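You operate a simulated robot arm through the tools that you are given. There is no shell and no other tool. Be economical: measure what you need, move in short steps, check, and stop when the job is done.

You run a simulated two-armed robot. Do the job below in one go: nothing can be reset, and whatever is moved stays where it is left.

TASK
Pick up the grease brush with one hand, pass it to the other hand and put it on the top of the green bench.

It is judged by the outcome, as a careful person would: the job done as asked, and still so three seconds after it is handed in. It fails if anything else is knocked over, pushed out of place, dropped, spilled or broken.

THE ROBOT
Two 7-joint arms with two-finger parallel grippers on one trunk, on a base that drives. Base frame: it is fixed to the floor where the robot stands at the start and does not move with it; the origin is under the middle of the robot, x ahead of it, y to its left, z up; the surface under the hand at the start is at about z = 850. Lengths are in mm, angles in degrees, forces in N, time in s.
The left shoulder is at the start at [60, 143, 976], the right one opposite. With the tool pointing down near the work surface each hand reaches from about 320 to 740 mm from the robot's upright axis, wherever it stands, measured 20 degrees to its own side. Places, roughly: top of the green bench [-2700, 900, 800]. Payload 1.57 kg a hand.
The tool frame of a hand sits at the grasp point between the pads (the TCP): z along the fingers, y along the line on which they close. The tips reach 30 mm beyond it. The gripper opens to 110 mm. The fingers are 24 mm wide and 12 mm thick; the gripper's body (48 by 112 mm) begins 78 mm behind the TCP.
Orientation is that of the tool frame in the base frame, as a unit quaternion [x, y, z, w]. With the fingers straight down and closing along the base's y, the tool's x points along the base's -x, its y along +y and its z along -z.

THE INTERFACE
- The arms move only by the tool nudge_tool. It takes "left_rows", "right_rows" or both (then of equal length, played together; a hand with none holds still); each is a list of rows, each a list of 7 numbers: the closure, from 0 (fully open) to 1 (shut), then the shift along the tool's x, y, z in mm, then the turn, a rotation vector about the tool's x, y, z in degrees. In form: [[hand, dx, dy, dz, rx, ry, rz], ...]. A call has 1 to 10 rows; each row is the pose to reach, as a shift and turn from the pose commanded when the call began, along the tool's axes at that moment. Rows are played at 5 a second. More than 50 mm and 8.6 degrees between two rows, or a gripper value outside its range, and nothing of the call is played. Where a pose cannot be reached the arm comes as near as it can. A force on the tool above 40 N (or 10 N above the force at the start of the call, whichever is more), or a blocked arm, ends the call early, and 0.2 s more pass. The fingers move at their own pace (about 45 mm/s each) and stop on an object; they squeeze with about 24 N. The grip force told is the motor's: it shows also when the fingers shut on nothing. Time passes only in rows, and 0.2 s behind the last, so rows that repeat a pose let the fingers close. It gives the time, the measured TCP pose, the force on the tool (base axes), the opening and the grip force at its end, in the units of the frame above (readings bear some noise), with the torque about the TCP (base axes, N m) and any sound that the robot's microphone picked up.
- Cameras (640 x 400 px; columns grow to the right, rows downward): "scene" is now at [53.4, 12.8, 1599.2]; the picture's right is [0.17, -0.99, 0.00], its down [-0.62, -0.11, -0.78] and it looks along [0.77, 0.13, -0.63] (base axes); focal length 258 px, centre (320, 200). "left" rides on the left gripper at [70, -16, -141] in its tool frame; the picture's right is [0.23, 0.97, 0.00], its down [-0.86, 0.20, -0.48] and it looks along [-0.47, 0.11, 0.88] (tool axes); focal length 222 px, centre (320, 200). "right" rides on the right gripper at [70, 16, -141] in its tool frame; the picture's right is [-0.23, 0.97, 0.00], its down [-0.85, -0.20, -0.48] and it looks along [-0.47, -0.11, 0.88] (tool axes); focal length 222 px, centre (320, 200). There is no depth. A picture from a camera that has moved, and an enlarged one, comes with that camera's place and axes in the base frame and with its lens.
- snapshot(camera): a new picture of that camera. The clock stands still meanwhile.
- lift_body(by): slides the trunk up (or, below 0, down) by that many mm; the arms and the scene camera ride with it, the base frame stays. It gives what a move gives, with no picture.
- steer(legs): drives the robot by 1 to 6 legs, each [ahead, left, turn to the left] in mm, mm and degrees, along the robot's own axes; the way and the turn of a leg run together, so that a leg with both is an arc; at most 1500 mm and 180 degrees a leg. The arms and the cameras ride along, it lands a little off, and it stops where it bumps. It gives what a move gives.
- aim_head(pan, tilt): turns the head with the scene camera to pan (to the left, within 86 degrees either way) and tilt (down, from -29 to 69), counted from straight ahead of the robot. It gives what a move gives.
- enlarge(camera, box): a new picture of the part [left, top, right, bottom] of that camera's present view, enlarged. The clock stands still meanwhile.
- finish_job(): hands the job in; it is judged then, once.

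Go step by step. Nothing tells you exact positions but the pictures and the camera data: compare them with the known pose of the tool, close in by small moves and look again before you grip or let go. The budget is 120 turns and 92 pictures, counting those below and the enlarged ones. Unless the task says otherwise, let go and move clear before handing in, and close with one line.

The tools are called as a command line: name --argument value ..., lists and objects as JSON in quotes. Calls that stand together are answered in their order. nudge_tool: Moves the arms, as the interface text tells. Its arguments: {"type":"object","properties":{"left_rows":{"type":"array"},"right_rows":{"type":"array"}},"required":[]} The other tools are called the same way: lift_body (by) slides the trunk up or down; steer (legs) drives the base; aim_head (pan, tilt) turns the head that bears the scene camera; snapshot (camera) takes a picture; enlarge (camera, box) takes an enlarged picture of a part of a camera's view; finish_job () hands the job in.

At the start:

```text
time: 0.0
left_ee_pos: [457.2, 310.1, 1153.2]
left_orientation: [0.0, 1.0, 0.0, 0.002]
left_wrist_force: [0.2, -0.4, -0.6]
left_wrist_torque: [-0.01, 0.0, -0.01]
left_opening: 109.8
left_gripper_force: 0.2
right_ee_pos: [542.9, -78.6, 1106.4]
right_orientation: [0.0, 1.0, 0.0, 0.0]
right_wrist_force: [0.6, -0.1, 0.2]
right_wrist_torque: [-0.02, -0.03, -0.01]
right_opening: 110.1
right_gripper_force: 0.0
trunk travel left (down, up): [-575.0, 15.0]
robot x, y, heading: [2.2, -3.0, 0.0]
head pan, tilt: [9.7, 38.9]
```

scene: 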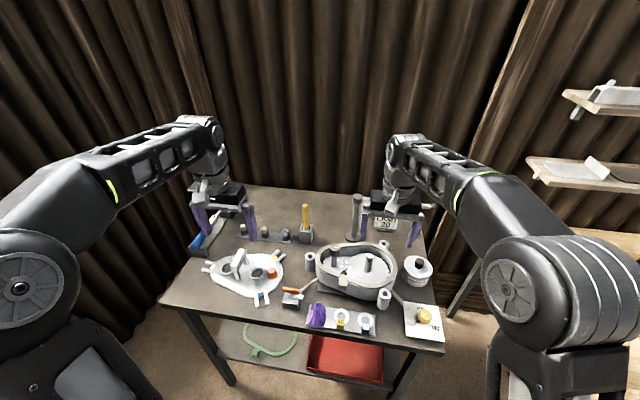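
right: 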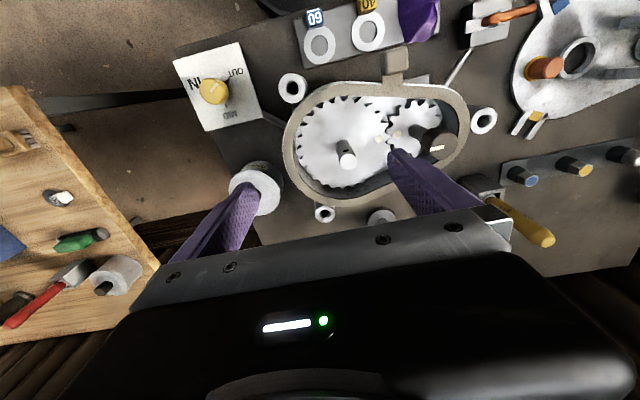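
left: 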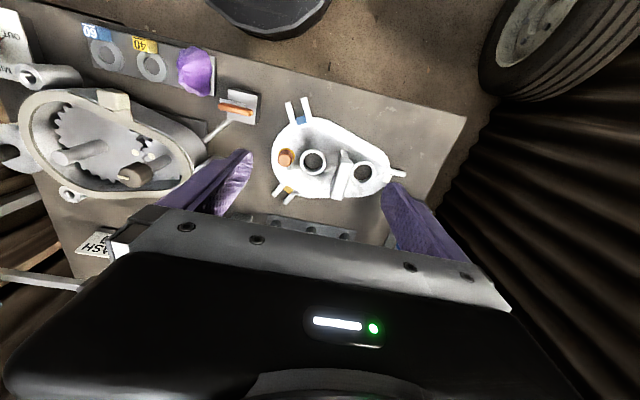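

I see a bench with gearbox parts; the grease brush could be the yellow-handled item standing in a block, or the blue-handled thing at the left. I'll enlarge to tell.

enlarge --camera "scene" --box '[180, 180, 340, 280]'

enlarge --camera "scene" --box '[300, 180, 460, 350]'

```text
4.00 times, centred on (260, 230) of scene
camera zoom: at [53.4, 12.8, 1599.2], right [0.17, -0.99, 0.0], down [-0.62, -0.11, -0.78], along [0.77, 0.13, -0.63], focal length 1031 px, centre (560, 80)
```

zoom: 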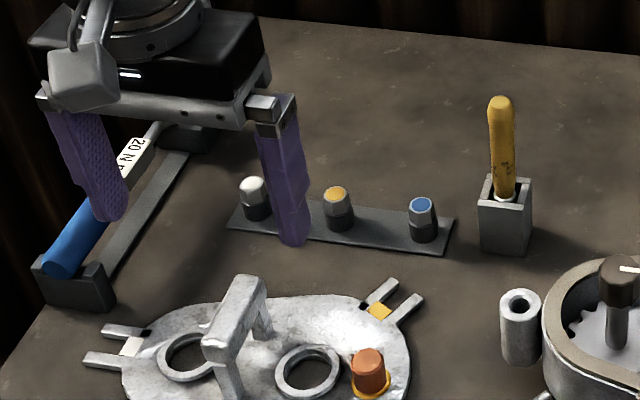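

```text
2.35 times, centred on (380, 265) of scene
camera zoom: at [53.4, 12.8, 1599.2], right [0.17, -0.99, 0.0], down [-0.62, -0.11, -0.78], along [0.77, 0.13, -0.63], focal length 606 px, centre (179, 47)
```

zoom: 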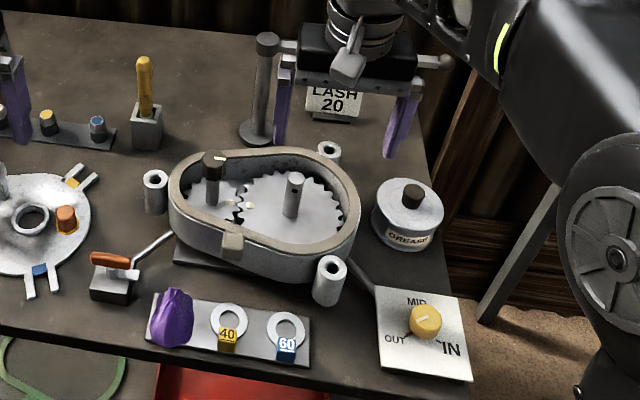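

The yellow-handled brush stands in a block at about [712, 177], its top near z 1030. I'll bring the left hand over it, high up, and look from there; I also look around for the green bench.

nudge_tool --left_rows '[[0, -40, -27, 0, 0, 0, 0], [0, -80, -53, 0, 0, 0, 0], [0, -120, -80, 0, 0, 0, 0], [0, -160, -106, 0, 0, 0, 0], [0, -200, -133, 0, 0, 0, 0], [0, -200, -133, 0, 0, 0, 0]]'

snapshot --camera "left"

enlarge --camera "scene" --box '[240, 160, 400, 260]'

```text
time: 1.4
left_ee_pos: [530.6, 224.5, 1148.2]
left_orientation: [0.001, 1.0, 0.001, 0.003]
left_wrist_force: [-0.6, -0.8, 0.5]
left_wrist_torque: [0.0, -0.01, -0.01]
left_opening: 110.0
left_gripper_force: 0.2
left hand out of reach, approached as far as the arm can: row 2, 3, 4, 5, 6
right_ee_pos: [543.8, -79.7, 1107.0]
right_orientation: [0.0, 1.0, 0.0, 0.0]
right_wrist_force: [-0.5, -0.2, -0.7]
right_wrist_torque: [0.04, -0.02, 0.01]
right_opening: 110.0
right_gripper_force: 0.1
trunk travel left (down, up): [-575.0, 15.0]
robot x, y, heading: [-0.0, -1.2, -0.3]
head pan, tilt: [9.7, 38.9]
```

```text
86 pictures are left
camera left: at [461.6, 207.6, 1289.6], right [-0.23, 0.97, 0.0], down [0.85, 0.2, 0.48], along [0.47, 0.11, -0.88], focal length 222 px, centre (320, 200)
```

left: 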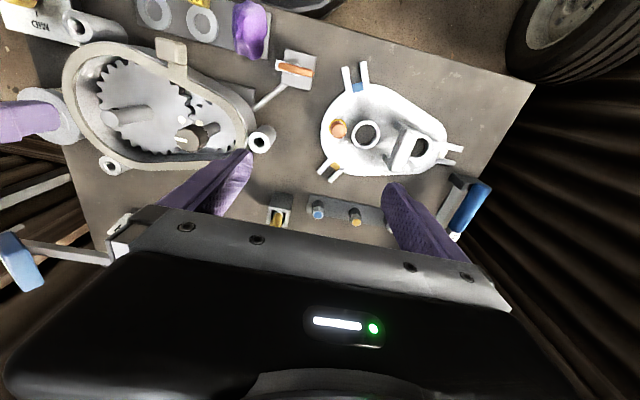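

```text
4.00 times, centred on (320, 210) of scene
camera zoom: at [53.7, 12.1, 1599.1], right [0.17, -0.99, 0.0], down [-0.62, -0.11, -0.78], along [0.77, 0.13, -0.63], focal length 1031 px, centre (320, 160)
```

zoom: 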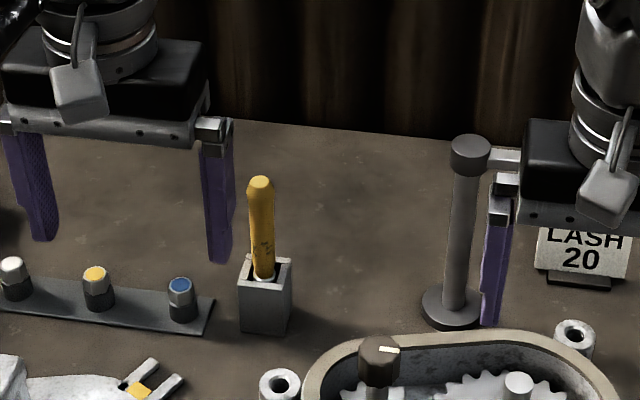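

The high, straight-down reach is short, so I'll pitch the left hand forward about 45° and lower it, well short of the brush, to find its true position.

nudge_tool --left_rows '[[0, 0, 0, 0, 0, -7.5, 0], [0, 0, 0, 5, 0, -15, 0], [0, 0, 0, 10, 0, -22.5, 0], [0, 0, 0, 15, 0, -30, 0], [0, 0, 0, 20, 0, -37.5, 0], [0, 0, 0, 20, 0, -45, 0], [0, 0, 0, 20, 0, -45, 0]]'

snapshot --camera "left"

```text
time: 3.0
left_ee_pos: [530.9, 222.0, 1126.3]
left_orientation: [0.0, 0.923, -0.002, 0.384]
left_wrist_force: [0.4, 1.0, 0.2]
left_wrist_torque: [0.0, -0.02, 0.01]
left_opening: 109.8
left_gripper_force: 0.0
right_ee_pos: [543.7, -79.4, 1106.8]
right_orientation: [0.001, 1.0, 0.0, 0.0]
right_wrist_force: [-0.1, 0.1, 1.5]
right_wrist_torque: [-0.03, 0.02, 0.01]
right_opening: 110.2
right_gripper_force: 0.1
trunk travel left (down, up): [-575.0, 15.0]
robot x, y, heading: [-1.2, 0.6, -0.0]
head pan, tilt: [9.7, 38.9]
```

```text
84 pictures are left
camera left: at [381.7, 206.1, 1178.2], right [-0.16, 0.97, -0.16], down [0.26, 0.2, 0.94], along [0.95, 0.11, -0.29], focal length 222 px, centre (320, 200)
```

left: 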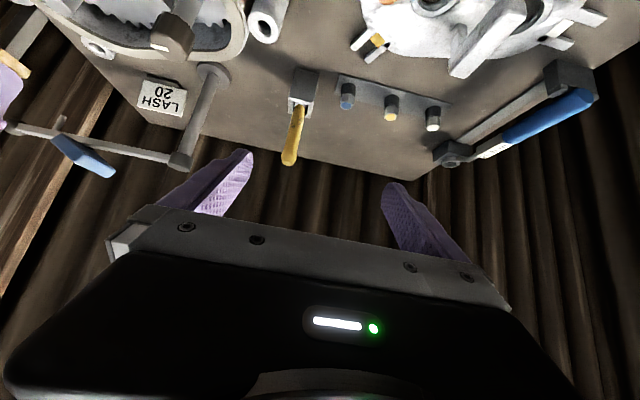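

Triangulating, the handle runs from about [710, 180, 920] up to [717, 180, 1025]. I'll bring the left hand to just short of it, fingers straddling in y.

nudge_tool --left_rows '[[0, 2, -10, 38, 0, 0, 0], [0, 4, -20, 76, 0, 0, 0], [0, 6, -32, 115, 0, 0, 0], [0, 8.5, -42, 150, 0, 0, 0], [0, 8.5, -42, 163, 0, 0, 0], [0, 8.5, -42, 163, 0, 0, 0]]'

snapshot --camera "left"

enlarge --camera "scene" --box '[220, 160, 380, 260]'

```text
time: 4.4
left_ee_pos: [639.1, 179.8, 1004.8]
left_orientation: [0.0, 0.924, -0.001, 0.383]
left_wrist_force: [0.3, 0.1, 0.5]
left_wrist_torque: [0.0, 0.01, 0.02]
left_opening: 110.1
left_gripper_force: 0.0
right_ee_pos: [543.5, -79.7, 1107.7]
right_orientation: [0.0, 1.0, 0.0, 0.001]
right_wrist_force: [0.3, -0.4, -0.3]
right_wrist_torque: [-0.02, 0.01, -0.03]
right_opening: 110.1
right_gripper_force: 0.1
trunk travel left (down, up): [-575.0, 15.0]
robot x, y, heading: [-1.1, -0.9, -0.2]
head pan, tilt: [9.7, 38.9]
```

```text
83 pictures are left
camera left: at [490.4, 164.0, 1056.9], right [-0.16, 0.97, -0.16], down [0.27, 0.2, 0.94], along [0.95, 0.11, -0.29], focal length 222 px, centre (320, 200)
```

left: 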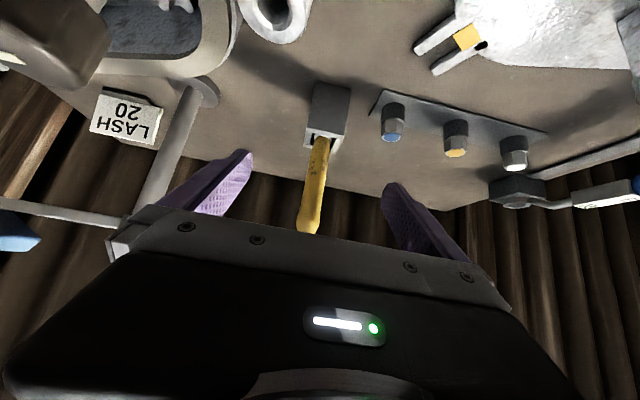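

```text
4.00 times, centred on (300, 210) of scene
camera zoom: at [53.3, 12.7, 1599.1], right [0.17, -0.99, 0.0], down [-0.62, -0.11, -0.78], along [0.77, 0.13, -0.63], focal length 1031 px, centre (400, 160)
```

zoom: 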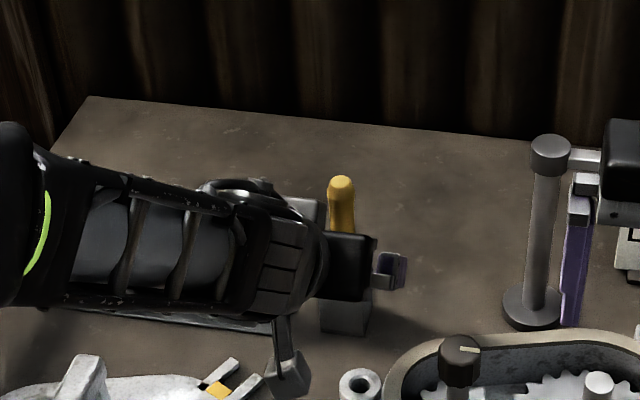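

The handle is centred between the fingers. I'll advance about 74 mm to put it at the grasp point and look again before closing.

nudge_tool --left_rows '[[0, -16, 0, 18, 0, 0, 0], [0, -33, 1, 37, 0, 0, 0], [0, -48.8, 2, 56, 0, 0, 0], [0, -48.8, 2, 56, 0, 0, 0]]'

snapshot --camera "left"

enlarge --camera "scene" --box '[240, 180, 360, 255]'

```text
time: 5.4
left_ee_pos: [713.4, 181.5, 1001.3]
left_orientation: [0.0, 0.924, 0.0, 0.383]
left_wrist_force: [-0.4, 0.2, 0.1]
left_wrist_torque: [0.02, 0.0, -0.02]
left_opening: 110.0
left_gripper_force: 0.0
right_ee_pos: [543.2, -79.8, 1107.6]
right_orientation: [0.0, 1.0, 0.0, 0.001]
right_wrist_force: [-0.4, -0.7, 0.1]
right_wrist_torque: [-0.03, -0.01, 0.02]
right_opening: 109.7
right_gripper_force: 0.0
trunk travel left (down, up): [-575.0, 15.0]
robot x, y, heading: [2.6, -0.3, 0.2]
head pan, tilt: [9.7, 38.9]
```

```text
81 pictures are left
camera left: at [564.8, 165.9, 1052.1], right [-0.16, 0.97, -0.16], down [0.26, 0.2, 0.94], along [0.95, 0.11, -0.29], focal length 222 px, centre (320, 200)
```

left: 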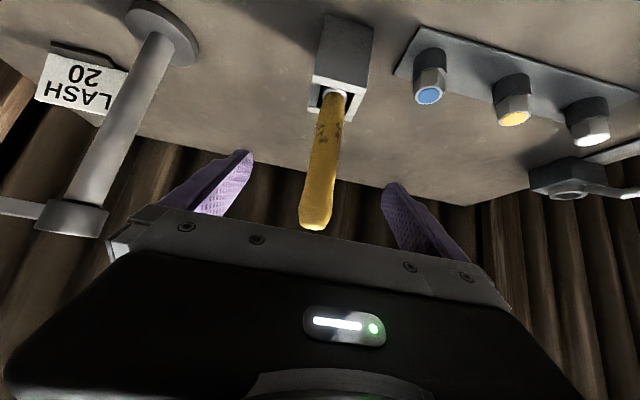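

```text
5.33 times, centred on (300, 218) of scene
camera zoom: at [52.9, 12.7, 1599.2], right [0.17, -0.99, 0.0], down [-0.62, -0.11, -0.78], along [0.77, 0.13, -0.63], focal length 1374 px, centre (427, 107)
```

zoom: 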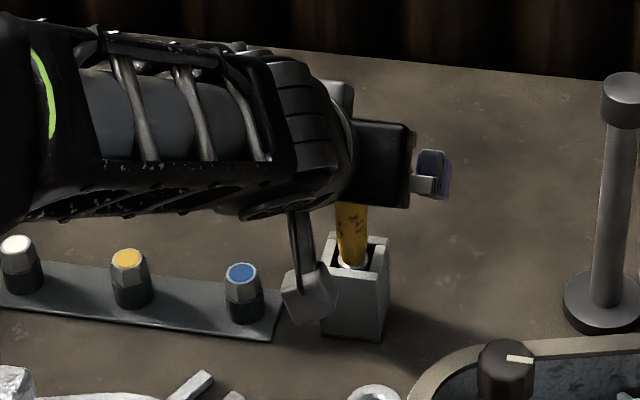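

The handle sits at the grasp point. Closing the left hand on it.

nudge_tool --left_rows '[[1, 0, 0, 0, 0, 0, 0], [1, 0, 0, 0, 0, 0, 0], [1, 0, 0, 0, 0, 0, 0], [1, 0, 0, 0, 0, 0, 0], [1, 0, 0, 0, 0, 0, 0], [1, 0, 0, 0, 0, 0, 0], [1, 0, 0, 0, 0, 0, 0], [1, 0, 0, 0, 0, 0, 0]]'

snapshot --camera "left"

```text
time: 7.2
left_ee_pos: [713.4, 181.2, 1000.0]
left_orientation: [0.0, 0.924, 0.0, 0.384]
left_wrist_force: [-0.2, 0.6, 0.1]
left_wrist_torque: [0.05, 0.01, 0.0]
left_opening: 20.8
left_gripper_force: 23.3
right_ee_pos: [543.9, -78.9, 1108.0]
right_orientation: [0.0, 1.0, 0.0, 0.001]
right_wrist_force: [0.6, 0.1, 0.4]
right_wrist_torque: [-0.01, -0.01, 0.02]
right_opening: 109.9
right_gripper_force: 0.1
trunk travel left (down, up): [-575.0, 15.0]
robot x, y, heading: [-3.0, -1.5, -0.2]
head pan, tilt: [9.7, 38.9]
```

```text
79 pictures are left
camera left: at [564.8, 166.1, 1051.9], right [-0.16, 0.97, -0.16], down [0.27, 0.2, 0.94], along [0.95, 0.11, -0.29], focal length 222 px, centre (320, 200)
```

left: 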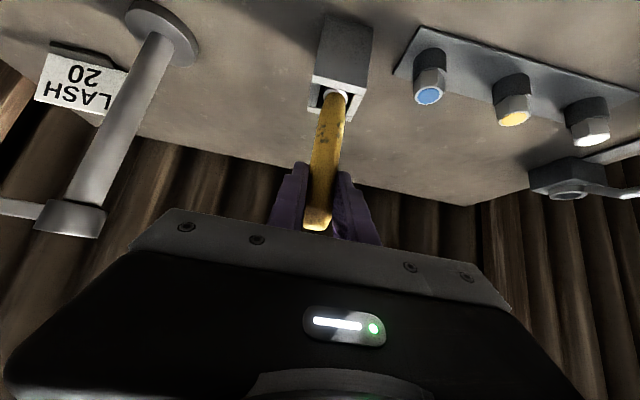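

Gripped at 21 mm. Lifting straight up in small steps.

nudge_tool --left_rows '[[1, -7, 0, -7, 0, 0, 0], [1, -14, 0, -14, 0, 0, 0], [1, -21, 0, -21, 0, 0, 0], [1, -28, 0, -28, 0, 0, 0], [1, -35, 0, -35, 0, 0, 0]]'

snapshot --camera "left"

enlarge --camera "scene" --box '[240, 160, 400, 260]'

```text
time: 8.4
left_ee_pos: [712.8, 181.5, 1049.5]
left_orientation: [0.0, 0.924, 0.0, 0.383]
left_wrist_force: [-0.4, 0.2, -0.3]
left_wrist_torque: [0.01, 0.01, -0.01]
left_opening: 21.0
left_gripper_force: 24.2
right_ee_pos: [543.3, -78.9, 1106.0]
right_orientation: [0.0, 1.0, 0.0, 0.0]
right_wrist_force: [-0.4, 0.0, 1.0]
right_wrist_torque: [0.02, 0.01, -0.01]
right_opening: 110.0
right_gripper_force: 0.1
trunk travel left (down, up): [-575.0, 15.0]
robot x, y, heading: [1.5, -2.9, -0.0]
head pan, tilt: [9.7, 38.9]
```

```text
78 pictures are left
camera left: at [564.5, 165.8, 1101.5], right [-0.16, 0.97, -0.16], down [0.27, 0.2, 0.94], along [0.95, 0.11, -0.29], focal length 222 px, centre (320, 200)
```

left: 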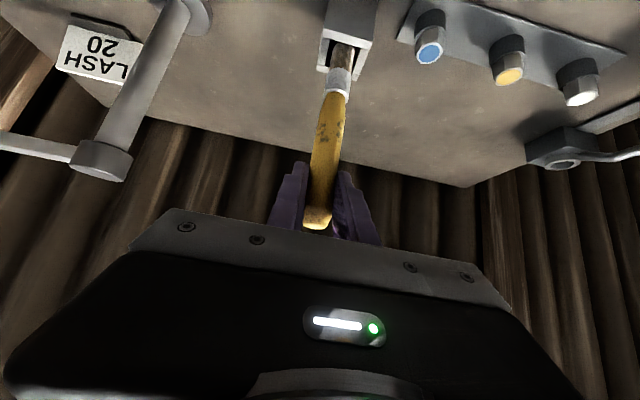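

```text
4.00 times, centred on (320, 210) of scene
camera zoom: at [53.3, 12.8, 1599.1], right [0.17, -0.99, 0.0], down [-0.62, -0.11, -0.78], along [0.77, 0.13, -0.63], focal length 1031 px, centre (320, 160)
```

zoom: 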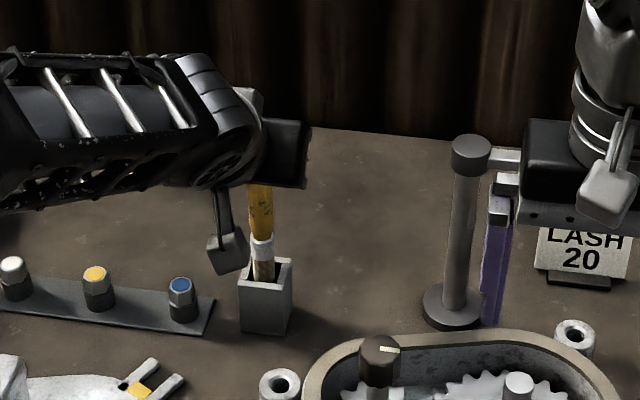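

Lifted 50 mm; the ferrule and bristles are coming out. Continuing up another 40 mm.

nudge_tool --left_rows '[[1, -7, 0, -7, 0, 0, 0], [1, -14, 0, -14, 0, 0, 0], [1, -21, 0, -21, 0, 0, 0], [1, -28, 0, -28, 0, 0, 0]]'

snapshot --camera "left"

enlarge --camera "scene" --box '[240, 160, 400, 260]'

```text
time: 9.4
left_ee_pos: [713.6, 182.5, 1090.3]
left_orientation: [0.0, 0.924, 0.0, 0.383]
left_wrist_force: [-0.5, -0.3, -0.6]
left_wrist_torque: [-0.01, 0.0, -0.02]
left_opening: 20.7
left_gripper_force: 23.9
right_ee_pos: [544.4, -79.8, 1106.6]
right_orientation: [0.0, 1.0, 0.0, 0.0]
right_wrist_force: [1.5, 1.2, -0.2]
right_wrist_torque: [0.01, 0.01, 0.01]
right_opening: 110.1
right_gripper_force: 0.1
trunk travel left (down, up): [-575.0, 15.0]
robot x, y, heading: [-1.3, 1.0, -0.1]
head pan, tilt: [9.7, 38.9]
```

```text
76 pictures are left
camera left: at [564.7, 166.2, 1141.1], right [-0.16, 0.97, -0.16], down [0.27, 0.2, 0.94], along [0.95, 0.11, -0.29], focal length 222 px, centre (320, 200)
```

left: 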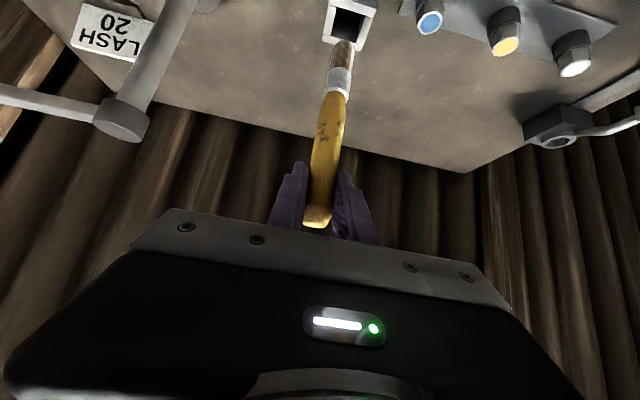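

```text
4.00 times, centred on (320, 210) of scene
camera zoom: at [53.4, 12.8, 1599.1], right [0.17, -0.99, 0.0], down [-0.62, -0.11, -0.78], along [0.77, 0.13, -0.63], focal length 1031 px, centre (320, 160)
```

zoom: 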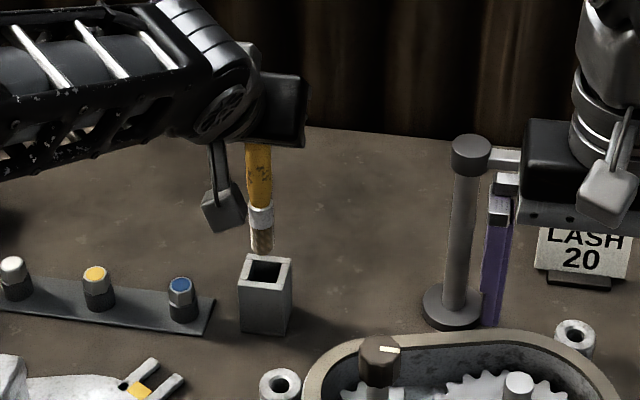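

The brush is clear of its block. I'll raise and draw it back a little, then back the robot away from the table so the hand-over happens in free space.

nudge_tool --left_rows '[[1, -20, 0, -28, 0, 0, 0], [1, -15, 0, -60, 0, 0, 0], [1, 5, 0, -95, 0, 0, 0], [1, 30, 0, -120, 0, 0, 0], [1, 30, 0, -120, 0, 0, 0]]'

steer --legs '[[-450, 0, 0]]'

snapshot --camera "scene"

```text
time: 10.6
left_ee_pos: [608.3, 181.5, 1150.4]
left_orientation: [0.001, 0.924, 0.0, 0.382]
left_wrist_force: [0.5, -0.9, -1.1]
left_wrist_torque: [-0.03, -0.01, -0.02]
left_opening: 20.9
left_gripper_force: 23.8
right_ee_pos: [544.8, -79.7, 1108.4]
right_orientation: [-0.001, 1.0, 0.0, 0.0]
right_wrist_force: [0.2, -0.2, 0.0]
right_wrist_torque: [0.02, 0.03, -0.01]
right_opening: 110.2
right_gripper_force: 0.1
trunk travel left (down, up): [-575.0, 15.0]
robot x, y, heading: [0.8, -2.4, 0.1]
head pan, tilt: [9.7, 38.9]
```

```text
time: 13.3
left_ee_pos: [158.9, 180.8, 1152.3]
left_orientation: [0.0, 0.924, 0.0, 0.383]
left_wrist_force: [0.1, 0.9, -0.1]
left_wrist_torque: [0.0, 0.0, 0.03]
left_opening: 20.6
left_gripper_force: 24.2
right_ee_pos: [94.3, -80.6, 1107.4]
right_orientation: [0.0, 1.0, 0.0, 0.0]
right_wrist_force: [-0.7, -0.1, 0.2]
right_wrist_torque: [0.0, -0.02, 0.01]
right_opening: 110.2
right_gripper_force: 0.1
trunk travel left (down, up): [-575.0, 15.0]
robot x, y, heading: [-450.4, 0.6, -0.0]
head pan, tilt: [9.7, 38.9]
```

```text
74 pictures are left
camera scene: at [-394.9, 13.0, 1599.2], right [0.17, -0.99, 0.0], down [-0.62, -0.11, -0.78], along [0.77, 0.13, -0.63], focal length 258 px, centre (320, 200)
```

scene: 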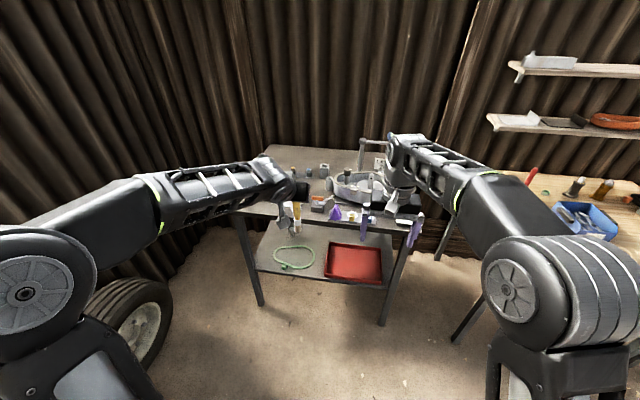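

The robot stands 450 mm back with the brush held. Now I turn the right hand so that it points forward-left and level, to take the handle below the left fingers.

nudge_tool --right_rows '[[0, 0, -5, 0, -3.6, -6.23, -3.6], [0, 0, -10, 0, -7.19, -12.46, -7.19], [0, 0, -15, 0, -10.79, -18.68, -10.79], [0, 0, -20, 0, -14.38, -24.91, -14.38], [0, 0, -25, 0, -17.98, -31.14, -17.98], [0, 0, -30, 0, -21.57, -37.37, -21.57], [0, 0, -30, 0, -25.17, -43.6, -25.17], [0, 0, -30, 0, -28.76, -49.82, -28.76]]'

nudge_tool --right_rows '[[0, 0, 0, 0, -3.6, -6.23, -3.6], [0, 0, 0, 0, -7.19, -12.46, -7.19], [0, 0, 0, 0, -10.79, -18.68, -10.79], [0, 0, 0, 0, -14.38, -24.91, -14.38], [0, 0, 0, 0, -17.98, -31.14, -17.98], [0, 0, 0, 0, -17.98, -31.14, -17.98]]'

snapshot --camera "scene"

snapshot --camera "right"

```text
time: 15.1
left_ee_pos: [161.2, 180.1, 1152.1]
left_orientation: [0.001, 0.924, -0.001, 0.383]
left_wrist_force: [0.0, -0.1, -0.8]
left_wrist_torque: [0.01, 0.01, 0.01]
left_opening: 20.7
left_gripper_force: 23.8
right_ee_pos: [95.3, -110.0, 1108.9]
right_orientation: [-0.238, 0.847, 0.238, 0.412]
right_wrist_force: [-0.2, -0.6, 0.5]
right_wrist_torque: [-0.02, 0.0, 0.01]
right_opening: 110.1
right_gripper_force: 0.1
trunk travel left (down, up): [-575.0, 15.0]
robot x, y, heading: [-446.0, -0.3, -0.3]
head pan, tilt: [9.7, 38.9]
```

```text
time: 16.5
left_ee_pos: [160.9, 181.5, 1152.4]
left_orientation: [0.001, 0.923, 0.0, 0.384]
left_wrist_force: [-0.6, -0.9, -0.8]
left_wrist_torque: [0.03, 0.01, -0.04]
left_opening: 20.7
left_gripper_force: 23.5
right_ee_pos: [95.4, -109.9, 1108.2]
right_orientation: [-0.354, 0.611, 0.353, 0.613]
right_wrist_force: [-0.9, -0.7, 0.9]
right_wrist_torque: [0.0, -0.01, 0.01]
right_opening: 110.0
right_gripper_force: 0.0
trunk travel left (down, up): [-575.0, 15.0]
robot x, y, heading: [-447.5, 1.8, -0.0]
head pan, tilt: [9.7, 38.9]
```

```text
73 pictures are left
camera scene: at [-394.4, 13.3, 1599.2], right [0.17, -0.99, 0.0], down [-0.62, -0.11, -0.78], along [0.77, 0.13, -0.63], focal length 258 px, centre (320, 200)
```

scene: 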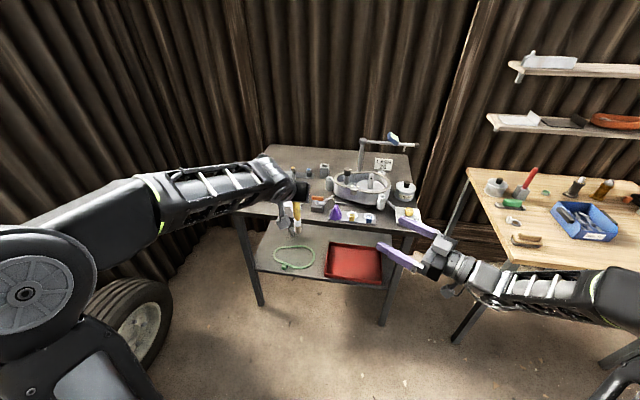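

```text
72 pictures are left
camera right: at [10.4, -225.2, 1037.0], right [-0.84, 0.49, 0.22], down [-0.07, -0.52, 0.85], along [0.53, 0.71, 0.47], focal length 222 px, centre (320, 200)
```

right: 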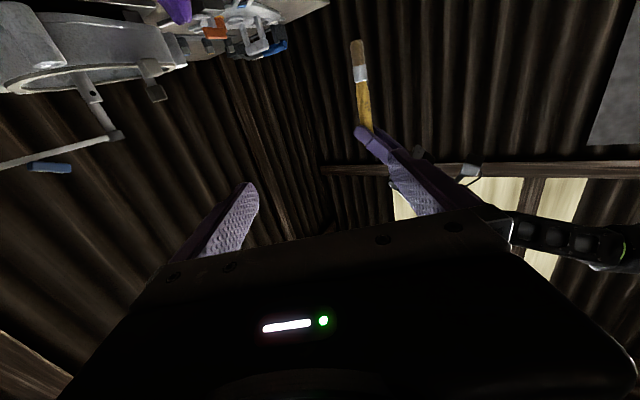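

Both hands are placed well. The left carries the brush to y ≈ 71 while the right moves to about 110 mm short of it, 52 mm below the left grip.

nudge_tool --left_rows '[[1, 0, -37, 0, 0, 0, 0], [1, 0, -74, 0, 0, 0, 0], [1, 0, -110, 0, 0, 0, 0], [1, 0, -110, 0, 0, 0, 0]]' --right_rows '[[0, 8, 12, 25, 0, 0, 0], [0, 8, 24, 50, 0, 0, 0], [0, 8, 35, 79, 0, 0, 0], [0, 8, 35, 79, 0, 0, 0]]'

snapshot --camera "right"

enlarge --camera "scene" --box '[220, 150, 460, 300]'

snapshot --camera "left"

```text
time: 17.5
left_ee_pos: [161.2, 70.8, 1152.4]
left_orientation: [0.002, 0.923, -0.001, 0.384]
left_wrist_force: [-0.8, 0.5, -1.0]
left_wrist_torque: [-0.01, 0.02, -0.02]
left_opening: 20.8
left_gripper_force: 24.1
right_ee_pos: [105.1, -24.6, 1098.7]
right_orientation: [-0.354, 0.612, 0.353, 0.613]
right_wrist_force: [0.5, 0.2, 0.1]
right_wrist_torque: [0.01, -0.01, -0.02]
right_opening: 109.8
right_gripper_force: 0.1
trunk travel left (down, up): [-575.0, 15.0]
robot x, y, heading: [-447.9, -2.8, 0.1]
head pan, tilt: [9.7, 38.9]
```

```text
71 pictures are left
camera right: at [19.3, -139.1, 1028.7], right [-0.84, 0.49, 0.23], down [-0.07, -0.51, 0.85], along [0.53, 0.71, 0.47], focal length 222 px, centre (320, 200)
```

right: 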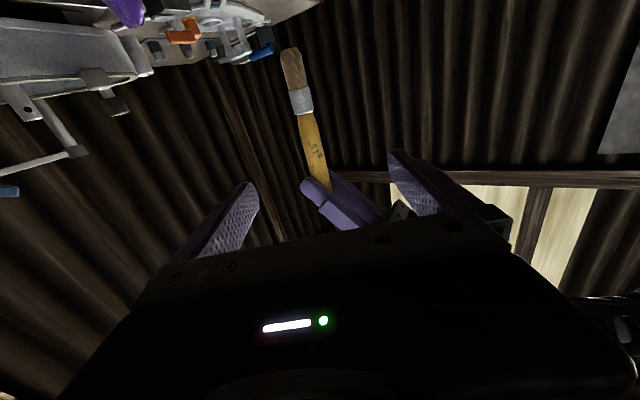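

```text
2.67 times, centred on (340, 225) of scene
camera zoom: at [-394.3, 13.2, 1599.2], right [0.17, -0.99, 0.0], down [-0.62, -0.11, -0.78], along [0.77, 0.13, -0.63], focal length 687 px, centre (267, 133)
```

zoom: 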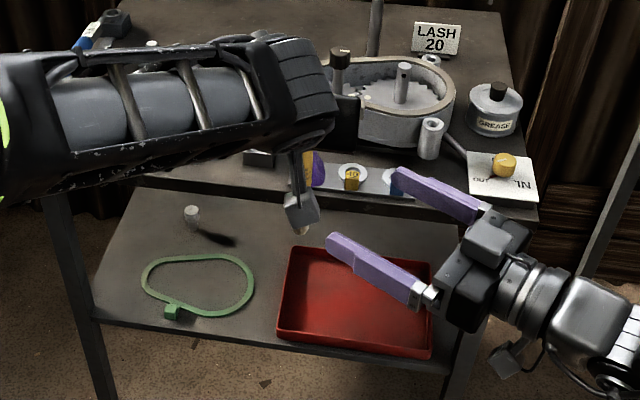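

```text
69 pictures are left
camera left: at [12.3, 54.9, 1203.4], right [-0.16, 0.97, -0.16], down [0.26, 0.2, 0.94], along [0.95, 0.11, -0.29], focal length 222 px, centre (320, 200)
```

left: 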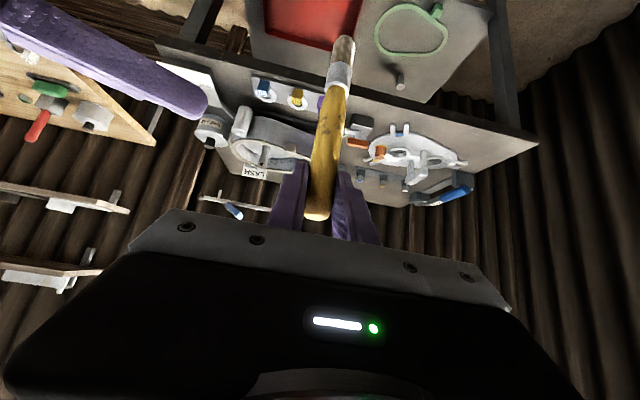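

The brush is straight ahead of the right fingers, with a clear 10 mm vertical gap below the left fingers. Advancing the right hand around the handle.

nudge_tool --right_rows '[[0, 0, 0, 30, 0, 0, 0], [0, 0, 0, 60, 0, 0, 0], [0, 0, -1, 85, 0, 0, 0], [0, 0, -1.5, 110, 0, 0, 0], [0, 0, -1.5, 110, 0, 0, 0]]'

snapshot --camera "right"

snapshot --camera "left"

```text
time: 18.7
left_ee_pos: [161.7, 70.1, 1151.4]
left_orientation: [0.001, 0.924, 0.0, 0.384]
left_wrist_force: [-0.4, -0.7, -0.8]
left_wrist_torque: [-0.02, -0.01, -0.01]
left_opening: 21.0
left_gripper_force: 24.1
right_ee_pos: [161.8, 71.6, 1098.7]
right_orientation: [-0.353, 0.612, 0.353, 0.613]
right_wrist_force: [-0.7, -0.3, -1.0]
right_wrist_torque: [0.02, -0.01, 0.01]
right_opening: 110.0
right_gripper_force: 0.0
trunk travel left (down, up): [-575.0, 15.0]
robot x, y, heading: [-443.8, 3.4, -0.2]
head pan, tilt: [9.7, 38.9]
```

```text
68 pictures are left
camera right: at [76.4, -44.5, 1028.4], right [-0.84, 0.49, 0.23], down [-0.07, -0.51, 0.85], along [0.53, 0.71, 0.47], focal length 222 px, centre (320, 200)
```

right: 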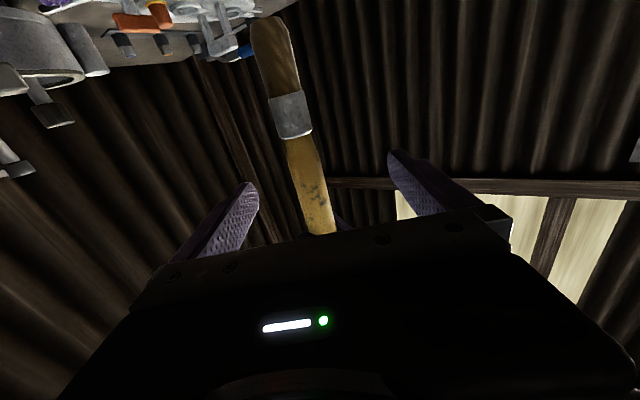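

```text
67 pictures are left
camera left: at [12.4, 54.8, 1203.3], right [-0.16, 0.97, -0.16], down [0.27, 0.2, 0.94], along [0.95, 0.11, -0.29], focal length 222 px, centre (320, 200)
```

left: 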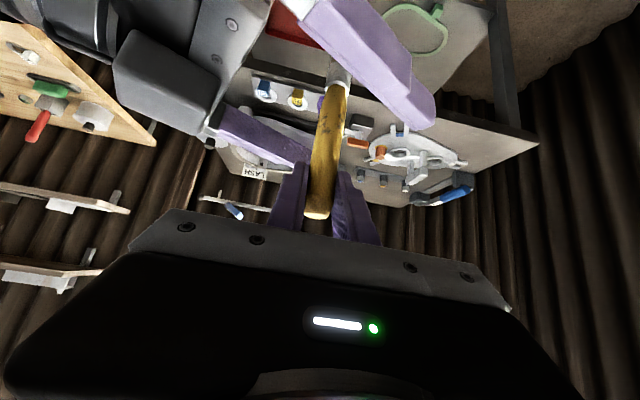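

The handle lies about 6 mm toward the right hand's −y; I centre on it and close.

nudge_tool --right_rows '[[0, 0, -6, 1, 0, 0, 0], [0.5, 0, -6, 1, 0, 0, 0], [0.7, 0, -6, 1, 0, 0, 0], [0.7, 0, -6, 1, 0, 0, 0], [0.7, 0, -6, 1, 0, 0, 0], [0.7, 0, -6, 1, 0, 0, 0]]'

snapshot --camera "right"

```text
time: 20.1
left_ee_pos: [162.9, 70.4, 1151.6]
left_orientation: [0.001, 0.924, -0.001, 0.383]
left_wrist_force: [-0.6, 0.1, -1.1]
left_wrist_torque: [-0.06, 0.01, -0.02]
left_opening: 20.9
left_gripper_force: 24.7
right_ee_pos: [167.1, 69.1, 1098.7]
right_orientation: [-0.354, 0.611, 0.354, 0.613]
right_wrist_force: [-0.1, 0.5, -0.9]
right_wrist_torque: [-0.03, 0.0, -0.01]
right_opening: 33.0
right_gripper_force: 0.0
trunk travel left (down, up): [-575.0, 15.0]
robot x, y, heading: [-448.1, 0.4, -0.3]
head pan, tilt: [9.7, 38.9]
```

```text
66 pictures are left
camera right: at [82.1, -47.0, 1028.9], right [-0.84, 0.49, 0.23], down [-0.07, -0.51, 0.85], along [0.53, 0.71, 0.47], focal length 222 px, centre (320, 200)
```

right: 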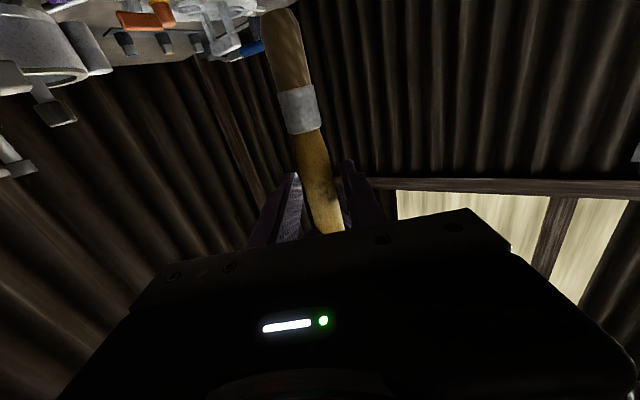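

The handle is well centred in the right hand; closing fully.

nudge_tool --right_rows '[[1, 0, 0, 0, 0, 0, 0], [1, 0, 0, 0, 0, 0, 0], [1, 0, 0, 0, 0, 0, 0], [1, 0, 0, 0, 0, 0, 0], [1, 0, 0, 0, 0, 0, 0]]'

```text
time: 21.3
left_ee_pos: [162.0, 69.6, 1151.8]
left_orientation: [0.001, 0.923, -0.001, 0.384]
left_wrist_force: [5.4, -1.9, -1.6]
left_wrist_torque: [0.28, 0.1, 0.08]
left_opening: 21.0
left_gripper_force: 24.1
right_ee_pos: [167.3, 69.4, 1098.2]
right_orientation: [-0.354, 0.612, 0.353, 0.613]
right_wrist_force: [-4.9, 1.4, 0.4]
right_wrist_torque: [-0.35, -0.35, -0.06]
right_opening: 19.9
right_gripper_force: 24.1
trunk travel left (down, up): [-575.0, 15.0]
robot x, y, heading: [-448.4, -1.5, -0.1]
head pan, tilt: [9.7, 38.9]
```

Right hand has it too (20 mm, 24 N). Opening the left hand.

nudge_tool --left_rows '[[0.7, 0, 0, 0, 0, 0, 0], [0.5, 0, 0, 0, 0, 0, 0], [0.3, 0, 0, 0, 0, 0, 0], [0.2, 0, 0, 0, 0, 0, 0], [0.2, 0, 0, 0, 0, 0, 0]]' --right_rows '[[1, 0, 0, 0, 0, 0, 0], [1, 0, 0, 0, 0, 0, 0], [1, 0, 0, 0, 0, 0, 0], [1, 0, 0, 0, 0, 0, 0], [1, 0, 0, 0, 0, 0, 0]]'

snapshot --camera "left"

snapshot --camera "right"

```text
time: 22.5
left_ee_pos: [163.0, 70.8, 1152.3]
left_orientation: [0.002, 0.924, -0.001, 0.383]
left_wrist_force: [0.1, 0.1, 0.1]
left_wrist_torque: [0.07, -0.01, 0.0]
left_opening: 88.0
left_gripper_force: 0.1
right_ee_pos: [167.9, 68.3, 1099.5]
right_orientation: [-0.353, 0.612, 0.353, 0.613]
right_wrist_force: [0.6, 0.2, -1.0]
right_wrist_torque: [-0.01, 0.01, 0.0]
right_opening: 20.2
right_gripper_force: 24.0
trunk travel left (down, up): [-575.0, 15.0]
robot x, y, heading: [-450.3, 1.7, -0.1]
head pan, tilt: [9.7, 38.9]
```

```text
65 pictures are left
camera left: at [12.6, 55.1, 1203.2], right [-0.16, 0.97, -0.16], down [0.27, 0.2, 0.94], along [0.95, 0.11, -0.29], focal length 222 px, centre (320, 200)
```

left: 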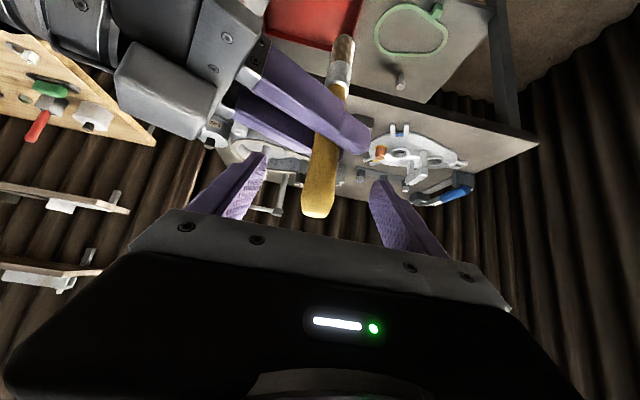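

```text
64 pictures are left
camera right: at [82.1, -47.0, 1028.9], right [-0.84, 0.49, 0.23], down [-0.07, -0.51, 0.85], along [0.53, 0.71, 0.47], focal length 222 px, centre (320, 200)
```

right: 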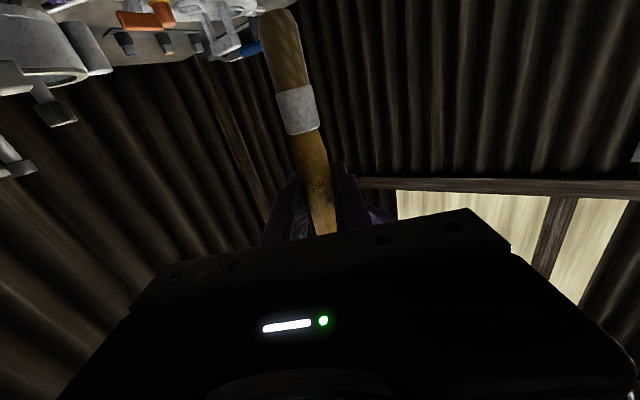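

The right hand holds the brush alone. The left draws back and aside.

nudge_tool --left_rows '[[0.2, 0, 0, -30, 0, 0, 0], [0.2, 0, 0, -60, 0, 0, 0], [0.2, 0, 30, -75, 0, 0, 0], [0.2, 10, 75, -80, 0, 0, 0], [0.2, 20, 120, -85, 0, 0, 0], [0.2, 30, 165, -85, 0, 0, 0], [0.2, 40, 210, -85, 0, 0, 0], [0.2, 40, 210, -85, 0, 0, 0]]'

aim_head --pan 86 --tilt 25

snapshot --camera "scene"

aim_head --pan -86 --tilt 25

snapshot --camera "scene"

```text
time: 24.3
left_ee_pos: [72.3, 280.8, 1183.3]
left_orientation: [0.001, 0.924, 0.0, 0.384]
left_wrist_force: [0.2, -0.2, 1.0]
left_wrist_torque: [-0.03, 0.02, 0.01]
left_opening: 88.2
left_gripper_force: 0.2
right_ee_pos: [167.2, 69.3, 1099.2]
right_orientation: [-0.353, 0.612, 0.353, 0.614]
right_wrist_force: [-0.9, 0.5, -0.4]
right_wrist_torque: [-0.01, -0.03, 0.03]
right_opening: 20.3
right_gripper_force: 24.2
trunk travel left (down, up): [-575.0, 15.0]
robot x, y, heading: [-450.5, 2.6, 0.0]
head pan, tilt: [9.7, 38.9]
```

```text
time: 25.8
left_ee_pos: [72.2, 281.2, 1183.7]
left_orientation: [0.0, 0.924, 0.0, 0.383]
left_wrist_force: [0.8, -0.5, 0.6]
left_wrist_torque: [0.0, 0.0, 0.0]
left_opening: 87.9
left_gripper_force: 0.0
right_ee_pos: [167.9, 68.7, 1097.7]
right_orientation: [-0.354, 0.612, 0.354, 0.612]
right_wrist_force: [0.5, -0.8, -0.3]
right_wrist_torque: [0.05, 0.0, -0.02]
right_opening: 20.2
right_gripper_force: 23.8
trunk travel left (down, up): [-575.0, 15.0]
robot x, y, heading: [-444.9, 0.2, -0.3]
head pan, tilt: [85.9, 25.0]
```

```text
63 pictures are left
camera scene: at [-471.8, 90.5, 1620.8], right [1.0, -0.07, 0.0], down [-0.03, -0.42, -0.91], along [0.07, 0.9, -0.42], focal length 258 px, centre (320, 200)
```

scene: 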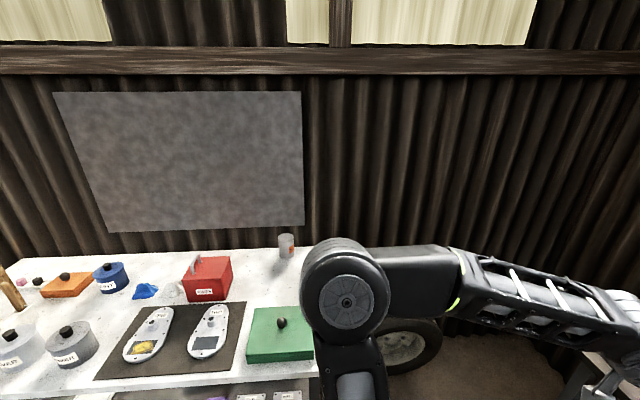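

```text
time: 28.4
left_ee_pos: [73.0, 280.1, 1184.4]
left_orientation: [0.0, 0.924, 0.0, 0.383]
left_wrist_force: [0.5, -0.3, -0.2]
left_wrist_torque: [0.02, -0.04, 0.0]
left_opening: 88.1
left_gripper_force: 0.1
right_ee_pos: [167.8, 68.4, 1100.7]
right_orientation: [-0.354, 0.612, 0.353, 0.613]
right_wrist_force: [0.0, 0.0, 0.4]
right_wrist_torque: [0.03, 0.02, 0.04]
right_opening: 20.0
right_gripper_force: 23.6
trunk travel left (down, up): [-575.0, 15.0]
robot x, y, heading: [-446.7, -0.8, -0.3]
head pan, tilt: [-85.9, 25.0]
```

```text
62 pictures are left
camera scene: at [-472.0, -93.3, 1620.8], right [-1.0, -0.07, 0.0], down [-0.03, 0.42, -0.91], along [0.06, -0.9, -0.42], focal length 258 px, centre (320, 200)
```

scene: 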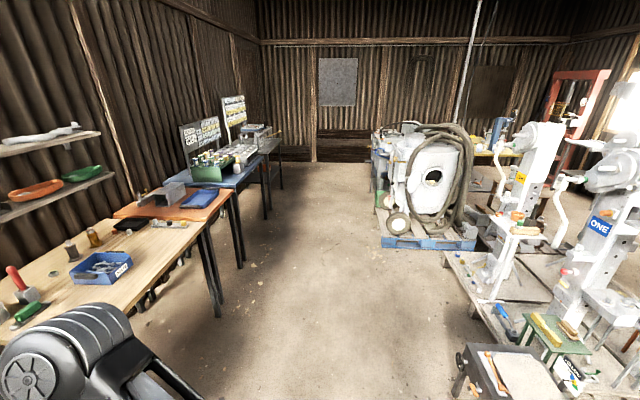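

The right hand holds the brush and the left is clear. White bench to the left, machinery to the right; I turn right by 90° on the spot (free on that side) and look back toward the green bench.

steer --legs '[[0, 0, -90]]'

snapshot --camera "scene"

```text
time: 32.6
left_ee_pos: [-163.0, -515.9, 1184.2]
left_orientation: [0.65, 0.656, -0.27, 0.272]
left_wrist_force: [0.0, 0.0, 0.5]
left_wrist_torque: [0.0, -0.03, 0.02]
left_opening: 88.0
left_gripper_force: 0.2
right_ee_pos: [-371.6, -614.2, 1099.2]
right_orientation: [0.18, 0.683, -0.181, 0.684]
right_wrist_force: [0.5, 0.0, 0.5]
right_wrist_torque: [-0.02, -0.01, 0.0]
right_opening: 20.0
right_gripper_force: 24.0
trunk travel left (down, up): [-575.0, 15.0]
robot x, y, heading: [-446.7, -3.3, -89.5]
head pan, tilt: [-85.9, 25.0]
```

```text
61 pictures are left
camera scene: at [-540.8, 21.1, 1620.8], right [-0.08, 1.0, 0.0], down [0.42, 0.03, -0.91], along [-0.9, -0.07, -0.42], focal length 258 px, centre (320, 200)
```

scene: 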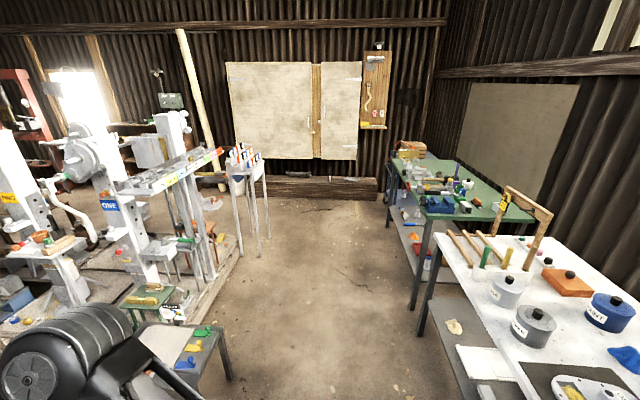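

enlarge --camera "scene" --box '[380, 140, 540, 240]'

```text
4.00 times, centred on (460, 190) of scene
camera zoom: at [-540.8, 21.1, 1620.8], right [-0.08, 1.0, 0.0], down [0.42, 0.03, -0.91], along [-0.9, -0.07, -0.42], focal length 1031 px, centre (-240, 240)
```

zoom: 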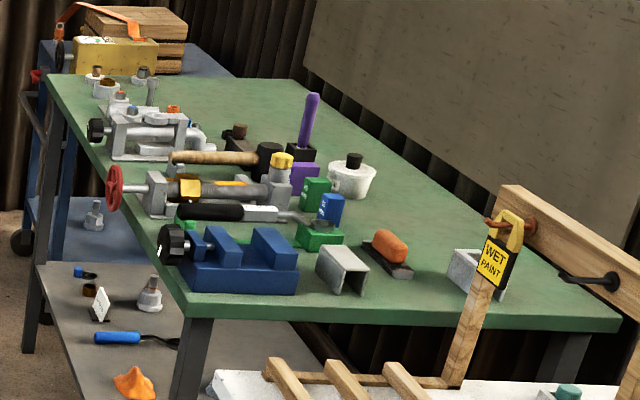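

The green bench runs from about x −2080 to −3470 with its front edge near y 620, crowded near the aisle. I turn to face down the aisle and drive closer to look.

steer --legs '[[0, 0, -90], [1300, 0, 0]]'

aim_head --pan -45 --tilt 30

snapshot --camera "scene"

```text
time: 42.9
left_ee_pos: [-2259.3, -292.2, 1183.4]
left_orientation: [0.924, 0.002, -0.383, 0.001]
left_wrist_force: [-0.5, 0.2, 0.9]
left_wrist_torque: [-0.01, -0.01, -0.03]
left_opening: 87.9
left_gripper_force: 0.1
right_ee_pos: [-2355.3, -81.4, 1099.5]
right_orientation: [-0.611, -0.356, 0.612, -0.355]
right_wrist_force: [0.0, 0.1, 0.3]
right_wrist_torque: [-0.01, -0.01, 0.02]
right_opening: 19.9
right_gripper_force: 24.5
trunk travel left (down, up): [-575.0, 15.0]
robot x, y, heading: [-1738.8, -7.6, -180.0]
head pan, tilt: [-85.9, 25.0]
```

```text
time: 44.0
left_ee_pos: [-2259.0, -291.5, 1183.6]
left_orientation: [0.923, 0.002, -0.384, 0.001]
left_wrist_force: [0.2, 0.7, -1.0]
left_wrist_torque: [0.0, 0.0, 0.02]
left_opening: 88.0
left_gripper_force: 0.0
right_ee_pos: [-2355.8, -81.2, 1099.9]
right_orientation: [-0.611, -0.355, 0.613, -0.354]
right_wrist_force: [-0.7, 0.0, -0.6]
right_wrist_torque: [-0.02, 0.03, 0.0]
right_opening: 19.9
right_gripper_force: 24.0
trunk travel left (down, up): [-575.0, 15.0]
robot x, y, heading: [-1740.5, -9.2, -179.9]
head pan, tilt: [-45.0, 30.0]
```

```text
59 pictures are left
camera scene: at [-1776.3, 52.9, 1612.9], right [0.7, 0.71, 0.0], down [0.35, -0.35, -0.87], along [-0.61, 0.61, -0.5], focal length 258 px, centre (320, 200)
```

scene: 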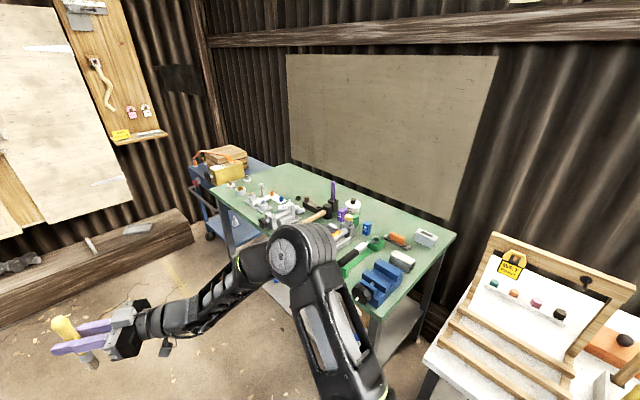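

A free strip runs along the back and in the far part of the bench. I drive abreast of it and look down on it.

steer --legs '[[900, 0, 0]]'

aim_head --pan -86 --tilt 38

snapshot --camera "scene"

```text
time: 48.8
left_ee_pos: [-3163.4, -302.0, 1183.0]
left_orientation: [0.924, 0.005, -0.383, 0.002]
left_wrist_force: [-0.8, 0.5, 1.3]
left_wrist_torque: [0.04, -0.02, -0.01]
left_opening: 88.1
left_gripper_force: 0.0
right_ee_pos: [-3261.3, -90.9, 1099.6]
right_orientation: [-0.61, -0.356, 0.611, -0.356]
right_wrist_force: [0.2, 0.3, 0.4]
right_wrist_torque: [0.0, 0.04, 0.02]
right_opening: 20.1
right_gripper_force: 24.5
trunk travel left (down, up): [-575.0, 15.0]
robot x, y, heading: [-2649.9, -13.6, -179.2]
head pan, tilt: [-45.0, 30.0]
```

```text
time: 49.8
left_ee_pos: [-3163.3, -301.6, 1183.4]
left_orientation: [0.923, 0.005, -0.384, 0.002]
left_wrist_force: [0.1, -0.1, -0.2]
left_wrist_torque: [-0.02, 0.0, -0.01]
left_opening: 88.1
left_gripper_force: 0.0
right_ee_pos: [-3260.6, -90.5, 1099.4]
right_orientation: [0.61, 0.358, -0.61, 0.358]
right_wrist_force: [0.2, -0.1, 0.4]
right_wrist_torque: [-0.03, 0.0, 0.01]
right_opening: 20.3
right_gripper_force: 23.9
trunk travel left (down, up): [-575.0, 15.0]
robot x, y, heading: [-2644.9, -18.1, -179.2]
head pan, tilt: [-85.9, 38.0]
```

```text
58 pictures are left
camera scene: at [-2624.8, 68.9, 1600.5], right [1.0, 0.08, 0.0], down [0.05, -0.61, -0.79], along [-0.06, 0.79, -0.62], focal length 258 px, centre (320, 200)
```

scene: 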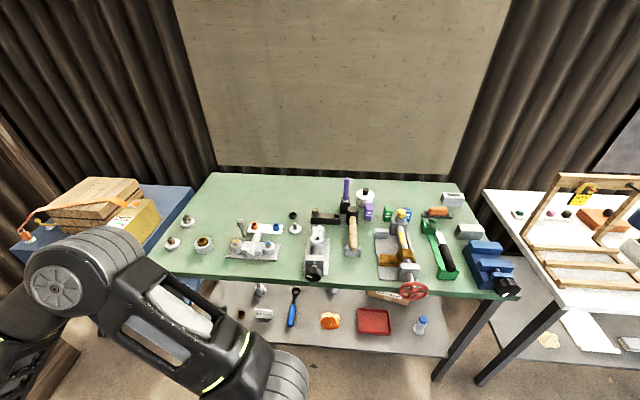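

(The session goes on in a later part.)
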